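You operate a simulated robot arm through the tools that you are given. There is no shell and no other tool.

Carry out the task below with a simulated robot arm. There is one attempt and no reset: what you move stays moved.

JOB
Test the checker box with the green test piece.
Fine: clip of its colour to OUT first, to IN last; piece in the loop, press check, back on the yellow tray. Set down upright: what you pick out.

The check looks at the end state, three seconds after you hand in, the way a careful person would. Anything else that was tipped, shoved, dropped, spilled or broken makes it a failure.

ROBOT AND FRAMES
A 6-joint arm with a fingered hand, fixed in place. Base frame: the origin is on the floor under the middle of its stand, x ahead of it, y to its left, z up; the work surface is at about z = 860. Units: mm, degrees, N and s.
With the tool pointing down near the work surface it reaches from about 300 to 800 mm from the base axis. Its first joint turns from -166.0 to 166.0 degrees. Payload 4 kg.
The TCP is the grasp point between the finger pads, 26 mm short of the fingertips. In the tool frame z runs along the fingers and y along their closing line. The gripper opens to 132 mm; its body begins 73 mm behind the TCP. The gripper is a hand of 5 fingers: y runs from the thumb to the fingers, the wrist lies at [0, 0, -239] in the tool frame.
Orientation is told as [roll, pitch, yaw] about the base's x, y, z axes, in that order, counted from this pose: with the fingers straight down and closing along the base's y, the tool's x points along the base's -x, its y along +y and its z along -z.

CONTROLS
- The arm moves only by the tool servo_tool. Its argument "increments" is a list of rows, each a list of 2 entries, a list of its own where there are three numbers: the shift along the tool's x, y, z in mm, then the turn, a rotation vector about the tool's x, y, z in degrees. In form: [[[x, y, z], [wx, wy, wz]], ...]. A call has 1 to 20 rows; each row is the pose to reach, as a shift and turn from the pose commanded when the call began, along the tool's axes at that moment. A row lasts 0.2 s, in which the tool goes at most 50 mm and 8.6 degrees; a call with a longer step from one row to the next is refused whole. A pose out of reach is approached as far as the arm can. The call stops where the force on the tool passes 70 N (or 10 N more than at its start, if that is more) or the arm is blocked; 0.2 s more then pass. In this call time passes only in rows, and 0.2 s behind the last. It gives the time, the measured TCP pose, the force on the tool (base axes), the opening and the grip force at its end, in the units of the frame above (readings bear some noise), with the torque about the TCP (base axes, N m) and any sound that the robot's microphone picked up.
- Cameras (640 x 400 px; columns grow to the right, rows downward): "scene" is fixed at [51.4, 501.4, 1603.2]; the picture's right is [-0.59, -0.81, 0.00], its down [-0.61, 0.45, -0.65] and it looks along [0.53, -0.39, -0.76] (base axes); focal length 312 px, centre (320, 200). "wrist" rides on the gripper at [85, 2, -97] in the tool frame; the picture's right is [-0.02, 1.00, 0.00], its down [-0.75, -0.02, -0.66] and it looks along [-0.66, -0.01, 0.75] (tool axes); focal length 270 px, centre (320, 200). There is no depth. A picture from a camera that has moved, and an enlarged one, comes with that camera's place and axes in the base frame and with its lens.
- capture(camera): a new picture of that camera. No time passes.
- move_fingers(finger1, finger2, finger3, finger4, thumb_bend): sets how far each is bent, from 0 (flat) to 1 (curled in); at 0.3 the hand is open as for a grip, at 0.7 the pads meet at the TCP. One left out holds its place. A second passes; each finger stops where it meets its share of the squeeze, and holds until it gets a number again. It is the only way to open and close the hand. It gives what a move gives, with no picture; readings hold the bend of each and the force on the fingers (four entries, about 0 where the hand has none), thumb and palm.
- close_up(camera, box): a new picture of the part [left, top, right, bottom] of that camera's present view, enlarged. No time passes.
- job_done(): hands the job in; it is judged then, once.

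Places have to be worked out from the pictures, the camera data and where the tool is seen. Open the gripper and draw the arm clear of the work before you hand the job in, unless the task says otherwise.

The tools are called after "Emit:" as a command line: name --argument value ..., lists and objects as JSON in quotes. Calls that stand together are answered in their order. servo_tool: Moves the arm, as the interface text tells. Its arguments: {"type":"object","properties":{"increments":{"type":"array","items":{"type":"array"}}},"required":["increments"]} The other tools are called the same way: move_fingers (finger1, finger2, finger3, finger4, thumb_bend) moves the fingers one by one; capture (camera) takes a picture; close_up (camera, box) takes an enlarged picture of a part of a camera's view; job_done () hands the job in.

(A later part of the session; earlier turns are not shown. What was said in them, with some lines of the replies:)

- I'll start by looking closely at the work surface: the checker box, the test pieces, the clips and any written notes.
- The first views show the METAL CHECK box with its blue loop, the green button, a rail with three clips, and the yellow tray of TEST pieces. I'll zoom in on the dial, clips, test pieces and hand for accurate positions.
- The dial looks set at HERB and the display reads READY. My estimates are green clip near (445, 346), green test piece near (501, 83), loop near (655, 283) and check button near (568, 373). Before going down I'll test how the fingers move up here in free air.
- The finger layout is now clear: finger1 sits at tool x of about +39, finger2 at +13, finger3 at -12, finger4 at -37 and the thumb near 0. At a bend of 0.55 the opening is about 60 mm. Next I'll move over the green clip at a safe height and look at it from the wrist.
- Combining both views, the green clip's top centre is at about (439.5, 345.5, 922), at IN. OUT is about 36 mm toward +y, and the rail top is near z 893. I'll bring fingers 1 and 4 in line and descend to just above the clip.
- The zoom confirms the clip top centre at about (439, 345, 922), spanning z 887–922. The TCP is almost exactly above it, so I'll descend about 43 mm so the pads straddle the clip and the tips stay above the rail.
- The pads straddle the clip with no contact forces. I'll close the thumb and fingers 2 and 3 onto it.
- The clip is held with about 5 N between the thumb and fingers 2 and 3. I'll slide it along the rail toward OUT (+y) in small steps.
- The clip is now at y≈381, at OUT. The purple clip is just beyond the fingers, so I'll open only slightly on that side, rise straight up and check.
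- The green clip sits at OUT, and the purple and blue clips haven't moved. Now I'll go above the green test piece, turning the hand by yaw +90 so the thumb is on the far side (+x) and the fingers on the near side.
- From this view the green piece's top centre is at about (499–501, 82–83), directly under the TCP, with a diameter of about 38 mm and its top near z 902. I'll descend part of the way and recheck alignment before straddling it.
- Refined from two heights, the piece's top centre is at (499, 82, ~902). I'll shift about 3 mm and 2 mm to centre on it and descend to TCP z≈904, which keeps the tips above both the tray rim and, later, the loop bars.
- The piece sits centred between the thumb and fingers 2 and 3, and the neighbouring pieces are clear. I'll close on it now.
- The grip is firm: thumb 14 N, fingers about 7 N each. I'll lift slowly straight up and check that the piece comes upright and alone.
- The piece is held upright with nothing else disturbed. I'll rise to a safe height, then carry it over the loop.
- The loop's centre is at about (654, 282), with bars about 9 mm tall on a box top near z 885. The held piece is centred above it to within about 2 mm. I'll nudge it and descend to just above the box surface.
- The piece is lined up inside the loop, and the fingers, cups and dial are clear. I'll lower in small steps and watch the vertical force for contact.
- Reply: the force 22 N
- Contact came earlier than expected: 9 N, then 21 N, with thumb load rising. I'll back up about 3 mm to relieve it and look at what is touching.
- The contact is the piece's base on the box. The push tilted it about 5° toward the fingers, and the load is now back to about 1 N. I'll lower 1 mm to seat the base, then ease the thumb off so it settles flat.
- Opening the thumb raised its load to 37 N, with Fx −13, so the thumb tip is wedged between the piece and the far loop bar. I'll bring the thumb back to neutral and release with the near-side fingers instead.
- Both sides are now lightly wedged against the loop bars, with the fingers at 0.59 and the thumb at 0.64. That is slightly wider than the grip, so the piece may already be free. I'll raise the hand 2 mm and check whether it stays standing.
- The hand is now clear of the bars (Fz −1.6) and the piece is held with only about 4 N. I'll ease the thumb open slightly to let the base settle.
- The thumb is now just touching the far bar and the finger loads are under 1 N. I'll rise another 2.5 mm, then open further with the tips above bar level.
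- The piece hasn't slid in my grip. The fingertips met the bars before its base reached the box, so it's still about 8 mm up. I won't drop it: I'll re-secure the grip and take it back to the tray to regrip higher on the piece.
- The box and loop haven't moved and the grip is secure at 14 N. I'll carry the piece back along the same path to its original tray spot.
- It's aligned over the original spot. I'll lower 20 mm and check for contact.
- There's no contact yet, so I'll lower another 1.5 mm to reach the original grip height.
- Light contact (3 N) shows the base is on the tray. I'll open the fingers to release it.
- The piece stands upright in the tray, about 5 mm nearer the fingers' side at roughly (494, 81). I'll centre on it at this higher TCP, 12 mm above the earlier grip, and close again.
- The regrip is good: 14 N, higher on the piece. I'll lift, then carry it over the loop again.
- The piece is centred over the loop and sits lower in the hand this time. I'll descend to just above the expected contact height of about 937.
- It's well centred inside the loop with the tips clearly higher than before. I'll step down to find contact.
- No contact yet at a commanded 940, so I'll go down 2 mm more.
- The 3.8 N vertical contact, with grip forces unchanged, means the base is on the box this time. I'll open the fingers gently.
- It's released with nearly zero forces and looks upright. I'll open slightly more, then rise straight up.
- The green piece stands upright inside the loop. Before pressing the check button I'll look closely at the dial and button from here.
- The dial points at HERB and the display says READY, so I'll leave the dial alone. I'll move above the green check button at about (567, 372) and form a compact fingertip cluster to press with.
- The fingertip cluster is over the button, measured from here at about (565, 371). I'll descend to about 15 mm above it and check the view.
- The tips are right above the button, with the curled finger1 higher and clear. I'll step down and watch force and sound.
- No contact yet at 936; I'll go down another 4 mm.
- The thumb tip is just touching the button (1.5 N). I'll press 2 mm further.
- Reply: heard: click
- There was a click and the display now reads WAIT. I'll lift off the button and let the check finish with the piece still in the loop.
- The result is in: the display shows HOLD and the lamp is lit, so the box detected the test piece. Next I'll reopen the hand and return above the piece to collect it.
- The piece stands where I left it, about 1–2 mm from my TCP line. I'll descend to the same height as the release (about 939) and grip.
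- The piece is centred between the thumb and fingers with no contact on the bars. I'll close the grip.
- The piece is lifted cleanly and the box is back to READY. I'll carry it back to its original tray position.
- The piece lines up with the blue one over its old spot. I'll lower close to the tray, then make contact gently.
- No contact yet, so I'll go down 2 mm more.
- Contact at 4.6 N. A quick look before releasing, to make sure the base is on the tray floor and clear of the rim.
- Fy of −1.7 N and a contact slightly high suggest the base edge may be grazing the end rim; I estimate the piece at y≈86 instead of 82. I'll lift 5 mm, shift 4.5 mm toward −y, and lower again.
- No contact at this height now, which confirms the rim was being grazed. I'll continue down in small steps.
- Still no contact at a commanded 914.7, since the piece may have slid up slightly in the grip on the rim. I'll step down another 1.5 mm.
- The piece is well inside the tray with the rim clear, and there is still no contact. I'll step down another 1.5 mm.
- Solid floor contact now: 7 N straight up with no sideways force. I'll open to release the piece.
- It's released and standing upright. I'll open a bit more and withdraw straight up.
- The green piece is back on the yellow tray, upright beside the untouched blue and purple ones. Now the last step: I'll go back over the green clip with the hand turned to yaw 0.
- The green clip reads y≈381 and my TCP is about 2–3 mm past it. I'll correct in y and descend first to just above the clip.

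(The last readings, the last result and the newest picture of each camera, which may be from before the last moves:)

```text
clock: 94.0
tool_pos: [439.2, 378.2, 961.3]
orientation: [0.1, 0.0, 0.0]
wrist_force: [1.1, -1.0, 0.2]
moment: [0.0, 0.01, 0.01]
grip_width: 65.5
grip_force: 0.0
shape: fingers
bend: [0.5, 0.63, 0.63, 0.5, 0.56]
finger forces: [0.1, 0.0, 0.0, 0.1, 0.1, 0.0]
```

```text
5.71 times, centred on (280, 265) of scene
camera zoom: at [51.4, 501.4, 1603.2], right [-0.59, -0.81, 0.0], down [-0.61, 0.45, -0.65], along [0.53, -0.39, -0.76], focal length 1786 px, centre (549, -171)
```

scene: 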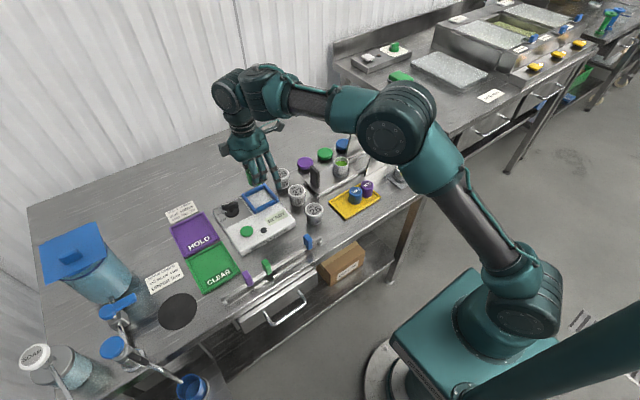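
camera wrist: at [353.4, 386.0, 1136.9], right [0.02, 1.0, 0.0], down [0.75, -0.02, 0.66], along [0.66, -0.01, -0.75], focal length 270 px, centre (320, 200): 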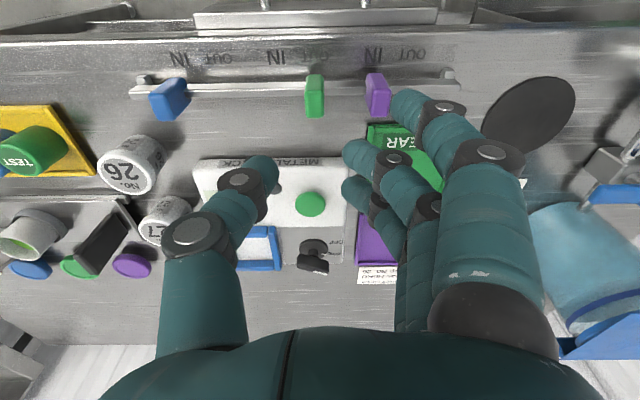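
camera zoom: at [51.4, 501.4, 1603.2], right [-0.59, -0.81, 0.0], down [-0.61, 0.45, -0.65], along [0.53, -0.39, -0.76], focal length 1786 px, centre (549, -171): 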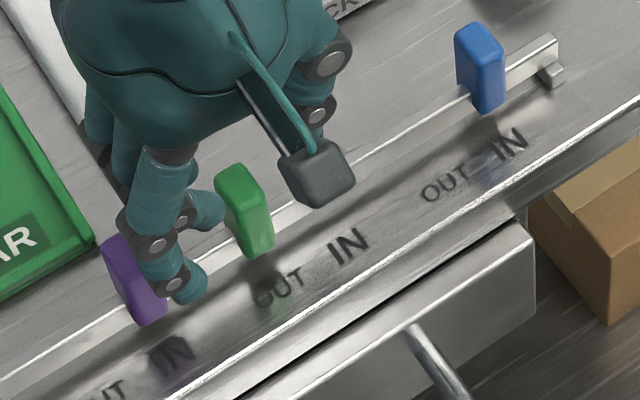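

The clip is between the thumb and fingers with about 6 mm clearance on the finger side and 16 mm on the thumb side. I'll descend the remaining 37 mm.

Emit:
servo_tool --increments '[[[0, 0, 10], [0, 0, 0]], [[0, 0, 20], [0, 0, 0]], [[0, 0, 30], [0, 0, 0]], [[0, 0, 37.3], [0, 0, 0]], [[0, 0, 37.3], [0, 0, 0]]]'

Emit:
capture --camera "wrist"

Emit:
close_up --camera "scene" --box '[240, 230, 320, 300]'

```text
clock: 95.2
tool_pos: [436.5, 381.0, 925.8]
orientation: [0.0, -0.1, -0.1]
wrist_force: [-0.1, 0.9, 0.1]
moment: [0.01, 0.03, 0.0]
grip_width: 65.4
grip_force: 0.0
shape: fingers
bend: [0.5, 0.63, 0.63, 0.5, 0.56]
finger forces: [0.1, 0.0, 0.0, 0.1, 0.0, 0.1]
```

```text
taken
camera wrist: at [352.7, 382.4, 1021.6], right [0.02, 1.0, 0.0], down [0.75, -0.02, 0.66], along [0.66, -0.01, -0.75], focal length 270 px, centre (320, 200)
```

wrist: 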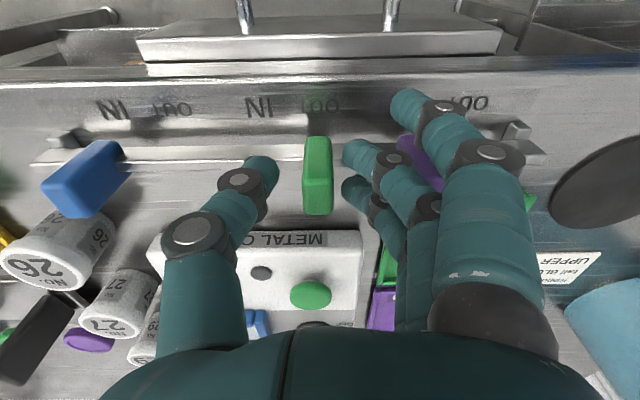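

```text
5.71 times, centred on (280, 265) of scene
camera zoom: at [51.4, 501.4, 1603.2], right [-0.59, -0.81, 0.0], down [-0.61, 0.45, -0.65], along [0.53, -0.39, -0.76], focal length 1786 px, centre (549, -171)
```

zoom: 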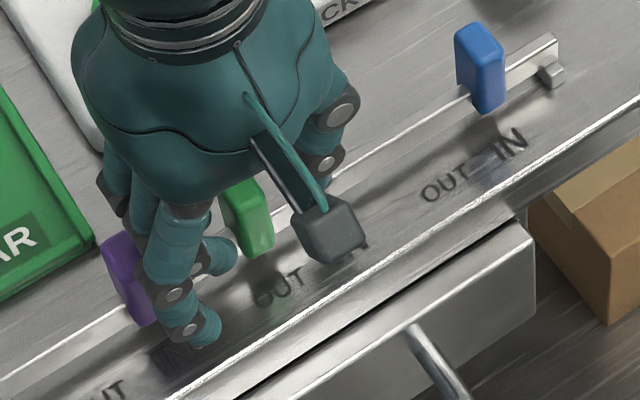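

The hand straddles the clip with no contact forces, so I'll close the thumb and fingers 2 and 3 on it.

Emit:
move_fingers --finger2 0.7 --finger3 0.7 --thumb_bend 0.7

Emit:
close_up --camera "wrist" --box '[210, 70, 430, 230]'

```text
clock: 96.2
tool_pos: [436.6, 380.6, 924.9]
orientation: [0.0, 0.0, 0.0]
wrist_force: [0.1, -1.5, -2.9]
moment: [0.01, 0.01, 0.04]
grip_width: 53.7
grip_force: 5.1
shape: fingers
bend: [0.5, 0.68, 0.67, 0.5, 0.67]
finger forces: [0.0, 2.4, 2.4, 0.0, 5.2, 0.1]
```

```text
2.50 times, centred on (320, 150) of wrist
camera zoom: at [352.7, 382.3, 1021.7], right [0.02, 1.0, 0.0], down [0.75, -0.02, 0.66], along [0.66, -0.01, -0.75], focal length 676 px, centre (320, 325)
```

zoom: 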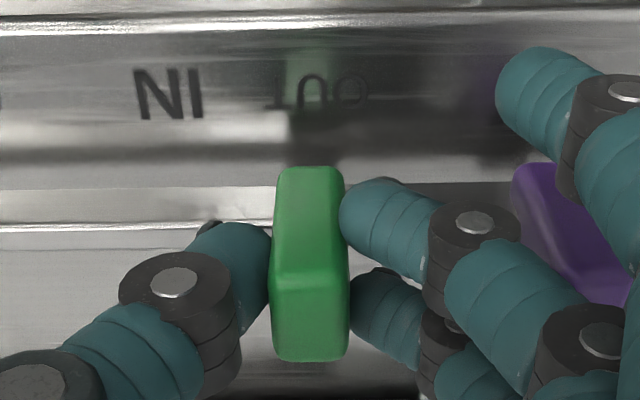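

The clip is held. Its centre is now y≈379 (TCP −0.8), so returning it to the original IN position of y≈345.4 needs about −33.8 mm. I'll slide it gently along the rail.

Emit:
servo_tool --increments '[[[0, -5, 0], [0, 0, 0]], [[0, -10, 0], [0, 0, 0]], [[0, -15, 0], [0, 0, 0]], [[0, -20, 0], [0, 0, 0]], [[0, -25, 0], [0, 0, 0]], [[0, -30, 0], [0, 0, 0]], [[0, -33.8, 0], [0, 0, 0]], [[0, -33.8, 0], [0, 0, 0]]]'

Emit:
close_up --camera "wrist" --box '[210, 70, 430, 230]'

Emit:
close_up --camera "scene" --box '[240, 220, 340, 300]'

```text
clock: 98.0
tool_pos: [437.3, 347.3, 925.6]
orientation: [0.0, 0.0, 0.0]
wrist_force: [-0.6, -0.3, -4.1]
moment: [0.0, 0.03, 0.02]
grip_width: 53.1
grip_force: 5.4
shape: fingers
bend: [0.5, 0.67, 0.67, 0.5, 0.67]
finger forces: [0.0, 2.3, 2.4, 0.0, 5.0, 0.0]
```

```text
2.50 times, centred on (320, 150) of wrist
camera zoom: at [352.7, 348.0, 1022.4], right [0.02, 1.0, 0.0], down [0.75, -0.02, 0.66], along [0.66, -0.01, -0.75], focal length 676 px, centre (320, 325)
```

zoom: 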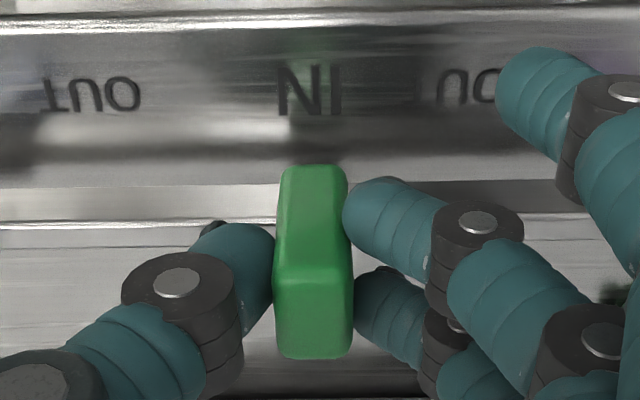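

```text
5.00 times, centred on (290, 260) of scene
camera zoom: at [51.4, 501.4, 1603.2], right [-0.59, -0.81, 0.0], down [-0.61, 0.45, -0.65], along [0.53, -0.39, -0.76], focal length 1562 px, centre (470, -100)
```

zoom: 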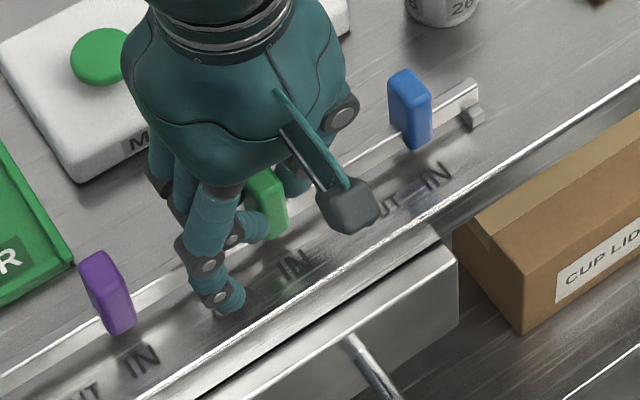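

The clip is lined up with IN, about 1 mm short of its original spot. I'll nudge it 1 mm further, then open to release.

Emit:
servo_tool --increments '[[[0, -0.6, 0], [0, 0, 0]], [[0, -1.1, 0], [0, 0, 0]], [[0, -1.1, 0], [0, 0, 0]]]'

Emit:
move_fingers --finger2 0.6 --finger3 0.6 --thumb_bend 0.6

Emit:
close_up --camera "wrist" --box '[210, 70, 430, 230]'

```text
clock: 98.8
tool_pos: [436.9, 345.3, 924.5]
orientation: [0.0, 0.0, 0.1]
wrist_force: [-3.6, 0.4, -1.6]
moment: [0.03, 0.06, 0.03]
grip_width: 52.8
grip_force: 5.3
shape: fingers
bend: [0.5, 0.67, 0.67, 0.5, 0.67]
finger forces: [0.0, 3.1, 2.9, 0.0, 4.9, 0.0]
```

```text
clock: 99.8
tool_pos: [437.7, 344.5, 924.6]
orientation: [0.0, 0.0, 0.0]
wrist_force: [-0.3, 0.1, -0.3]
moment: [0.01, -0.01, -0.02]
grip_width: 59.7
grip_force: 0.0
shape: fingers
bend: [0.5, 0.6, 0.6, 0.5, 0.6]
finger forces: [0.1, 0.0, 0.1, 0.0, 0.0, 0.0]
```

```text
2.50 times, centred on (320, 150) of wrist
camera zoom: at [353.0, 346.8, 1022.0], right [0.02, 1.0, 0.0], down [0.75, -0.02, 0.66], along [0.66, -0.01, -0.75], focal length 676 px, centre (320, 325)
```

zoom: 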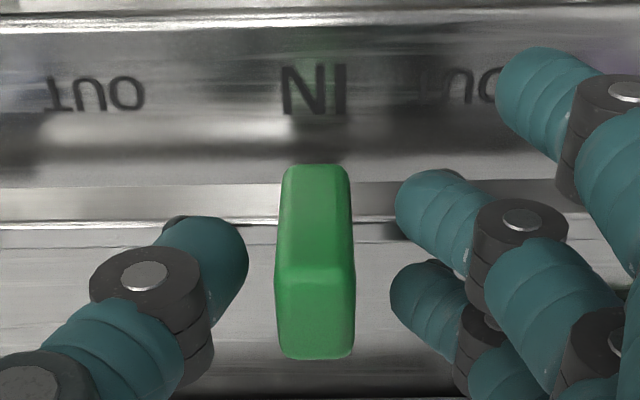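

The clip is released and aligned with the IN mark. I'll rise straight up and clear the area, then inspect everything.

Emit:
servo_tool --increments '[[[0, 0, -10], [0, 0, 0]], [[0, 0, -25], [0, 0, 0]], [[0, 0, -45], [0, 0, 0]], [[0, 0, -75], [0, 0, 0]], [[0, 0, -110], [0, 0, 0]], [[0, 0, -150], [0, 0, 0]], [[0, 0, -190], [0, 0, 0]], [[0, 0, -225], [0, 0, 0]], [[0, 0, -225], [0, 0, 0]]]'

Emit:
move_fingers --finger1 0.3 --finger2 0.3 --finger3 0.3 --finger4 0.3 --thumb_bend 0.3

Emit:
capture --camera "scene"

Emit:
close_up --camera "scene" --box '[220, 220, 340, 310]'

Emit:
close_up --camera "scene" --box '[290, 130, 450, 230]'

Emit:
close_up --camera "wrist" --box '[180, 20, 460, 200]'

```text
clock: 101.8
tool_pos: [438.7, 346.5, 1148.2]
orientation: [0.0, 0.0, 0.0]
wrist_force: [1.0, -0.2, -0.4]
moment: [0.0, -0.01, 0.0]
grip_width: 59.7
grip_force: 0.0
shape: fingers
bend: [0.5, 0.6, 0.6, 0.5, 0.6]
finger forces: [0.0, 0.0, 0.0, 0.0, 0.0, 0.0]
```

```text
clock: 102.8
tool_pos: [438.4, 346.5, 1149.1]
orientation: [0.1, 0.0, 0.0]
wrist_force: [-0.2, -0.2, -0.1]
moment: [0.05, -0.01, 0.0]
grip_width: 138.4
grip_force: 0.1
shape: fingers
bend: [0.3, 0.3, 0.3, 0.3, 0.3]
finger forces: [0.0, 0.0, 0.0, 0.1, 0.0, 0.0]
```

```text
taken
```

scene: 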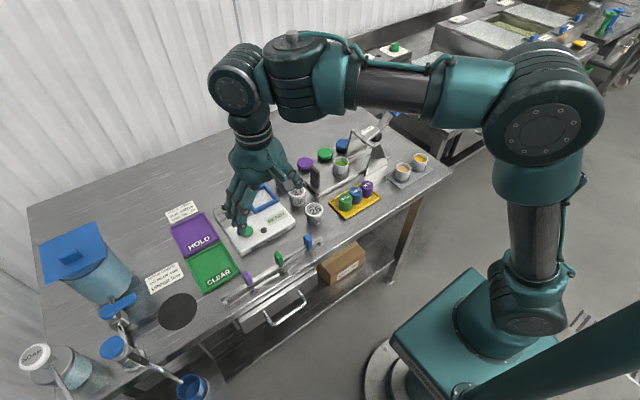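

```text
4.44 times, centred on (280, 265) of scene
camera zoom: at [51.4, 501.4, 1603.2], right [-0.59, -0.81, 0.0], down [-0.61, 0.45, -0.65], along [0.53, -0.39, -0.76], focal length 1389 px, centre (498, -89)
```

zoom: 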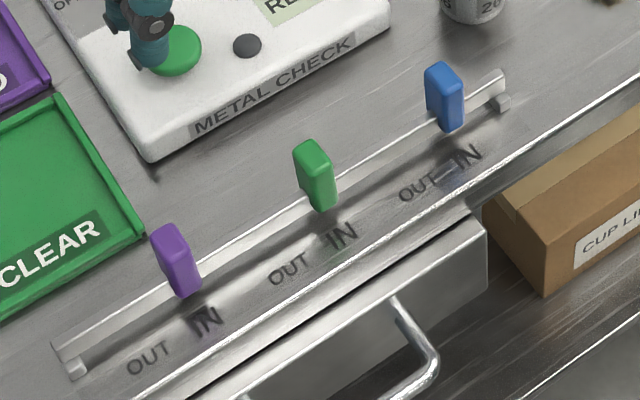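

```text
4.00 times, centred on (370, 180) of scene
camera zoom: at [51.4, 501.4, 1603.2], right [-0.59, -0.81, 0.0], down [-0.61, 0.45, -0.65], along [0.53, -0.39, -0.76], focal length 1250 px, centre (120, 280)
```

zoom: 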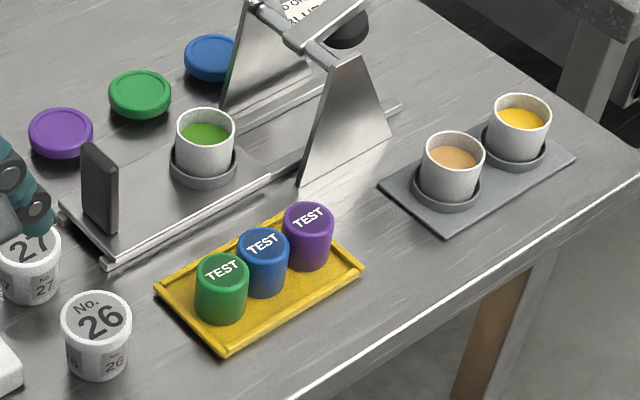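

```text
2.22 times, centred on (320, 110) of wrist
camera zoom: at [353.5, 347.9, 1246.0], right [0.02, 1.0, 0.0], down [0.75, -0.02, 0.66], along [0.66, -0.01, -0.75], focal length 601 px, centre (320, 400)
```

zoom: 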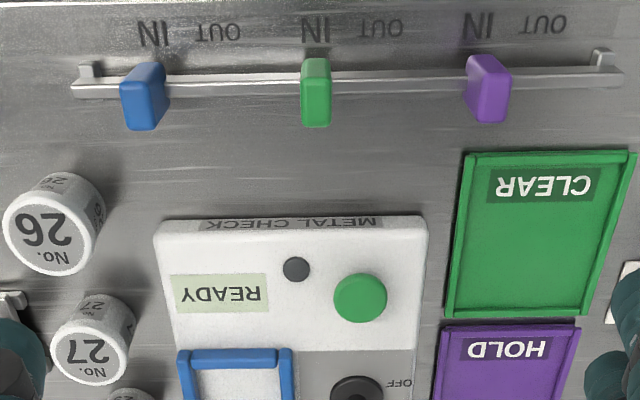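

Final state: the green clip is at IN, the green piece is upright on the yellow tray, the box reads READY, and everything else is where it was. I'll draw the open hand a bit further up and back before handing in.

Emit:
servo_tool --increments '[[[10, 0, -12], [0, 0, 0]], [[25, 0, -30], [0, 0, 0]], [[40, 0, -50], [0, 0, 0]], [[40, 0, -50], [0, 0, 0]]]'

Emit:
capture --camera "scene"

Emit:
close_up --camera "scene" --box '[325, 175, 385, 220]'

```text
clock: 103.8
tool_pos: [395.9, 347.2, 1198.9]
orientation: [0.0, -0.1, 0.0]
wrist_force: [-0.2, 0.6, 0.2]
moment: [-0.02, -0.02, -0.02]
grip_width: 138.2
grip_force: 0.1
shape: fingers
bend: [0.3, 0.3, 0.3, 0.3, 0.3]
finger forces: [0.0, 0.0, 0.0, 0.0, 0.0, 0.1]
```

```text
taken
```

scene: 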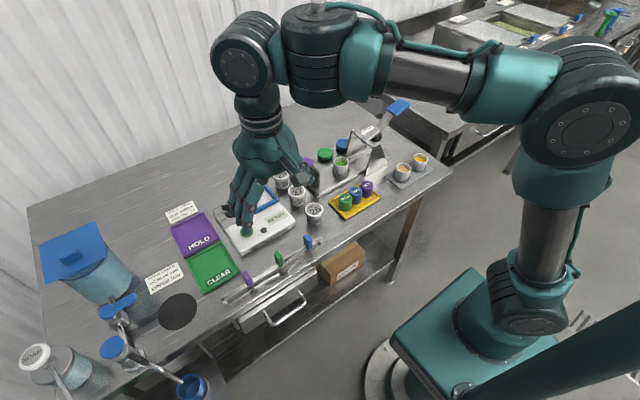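

```text
8.89 times, centred on (355, 198) of scene
camera zoom: at [51.4, 501.4, 1603.2], right [-0.59, -0.81, 0.0], down [-0.61, 0.45, -0.65], along [0.53, -0.39, -0.76], focal length 2778 px, centre (9, 222)
```

zoom: 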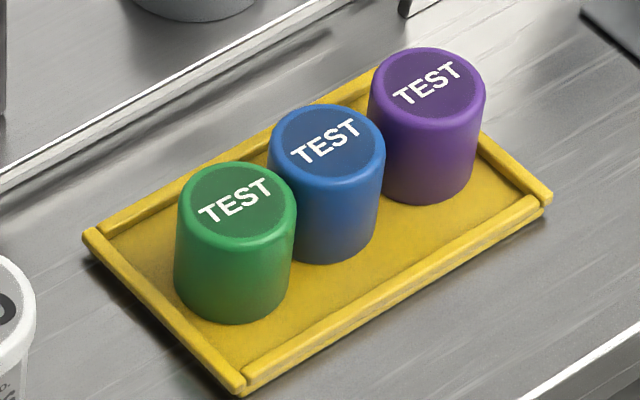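

All three test pieces stand upright on the tray, the green clip is at IN, the check was run with the result HOLD, and the arm is clear with the hand open. I'm handing in the job.

Emit:
job_done

```text
The job is handed in.
```

I tested the checker box with the green test piece. It caught the piece: after I pressed check, the display went from WAIT to HOLD and the lamp came on. It went back to READY once the piece was lifted out.

- **Clip:** The green clip went to OUT first and back to IN last. The blue and purple clips didn't move.
- **Test piece:** It stood upright in the loop for the check. It is now upright on the yellow tray, a few millimetres closer to the blue piece than before (gap about 4 mm). The blue and purple pieces weren't disturbed.
- **First placement:** My fingertips touched the loop's bars before the piece was down, so I pulled back and gripped it higher at the tray. The second placement was clean, and the final pictures show the box and loop where they were.
- **Putting it back:** The piece briefly touched the tray's rim on the way down, so I lifted it, shifted it over and set it down flat.

I left the dial on HERB, where it already was. The hand is open and clear of the work.
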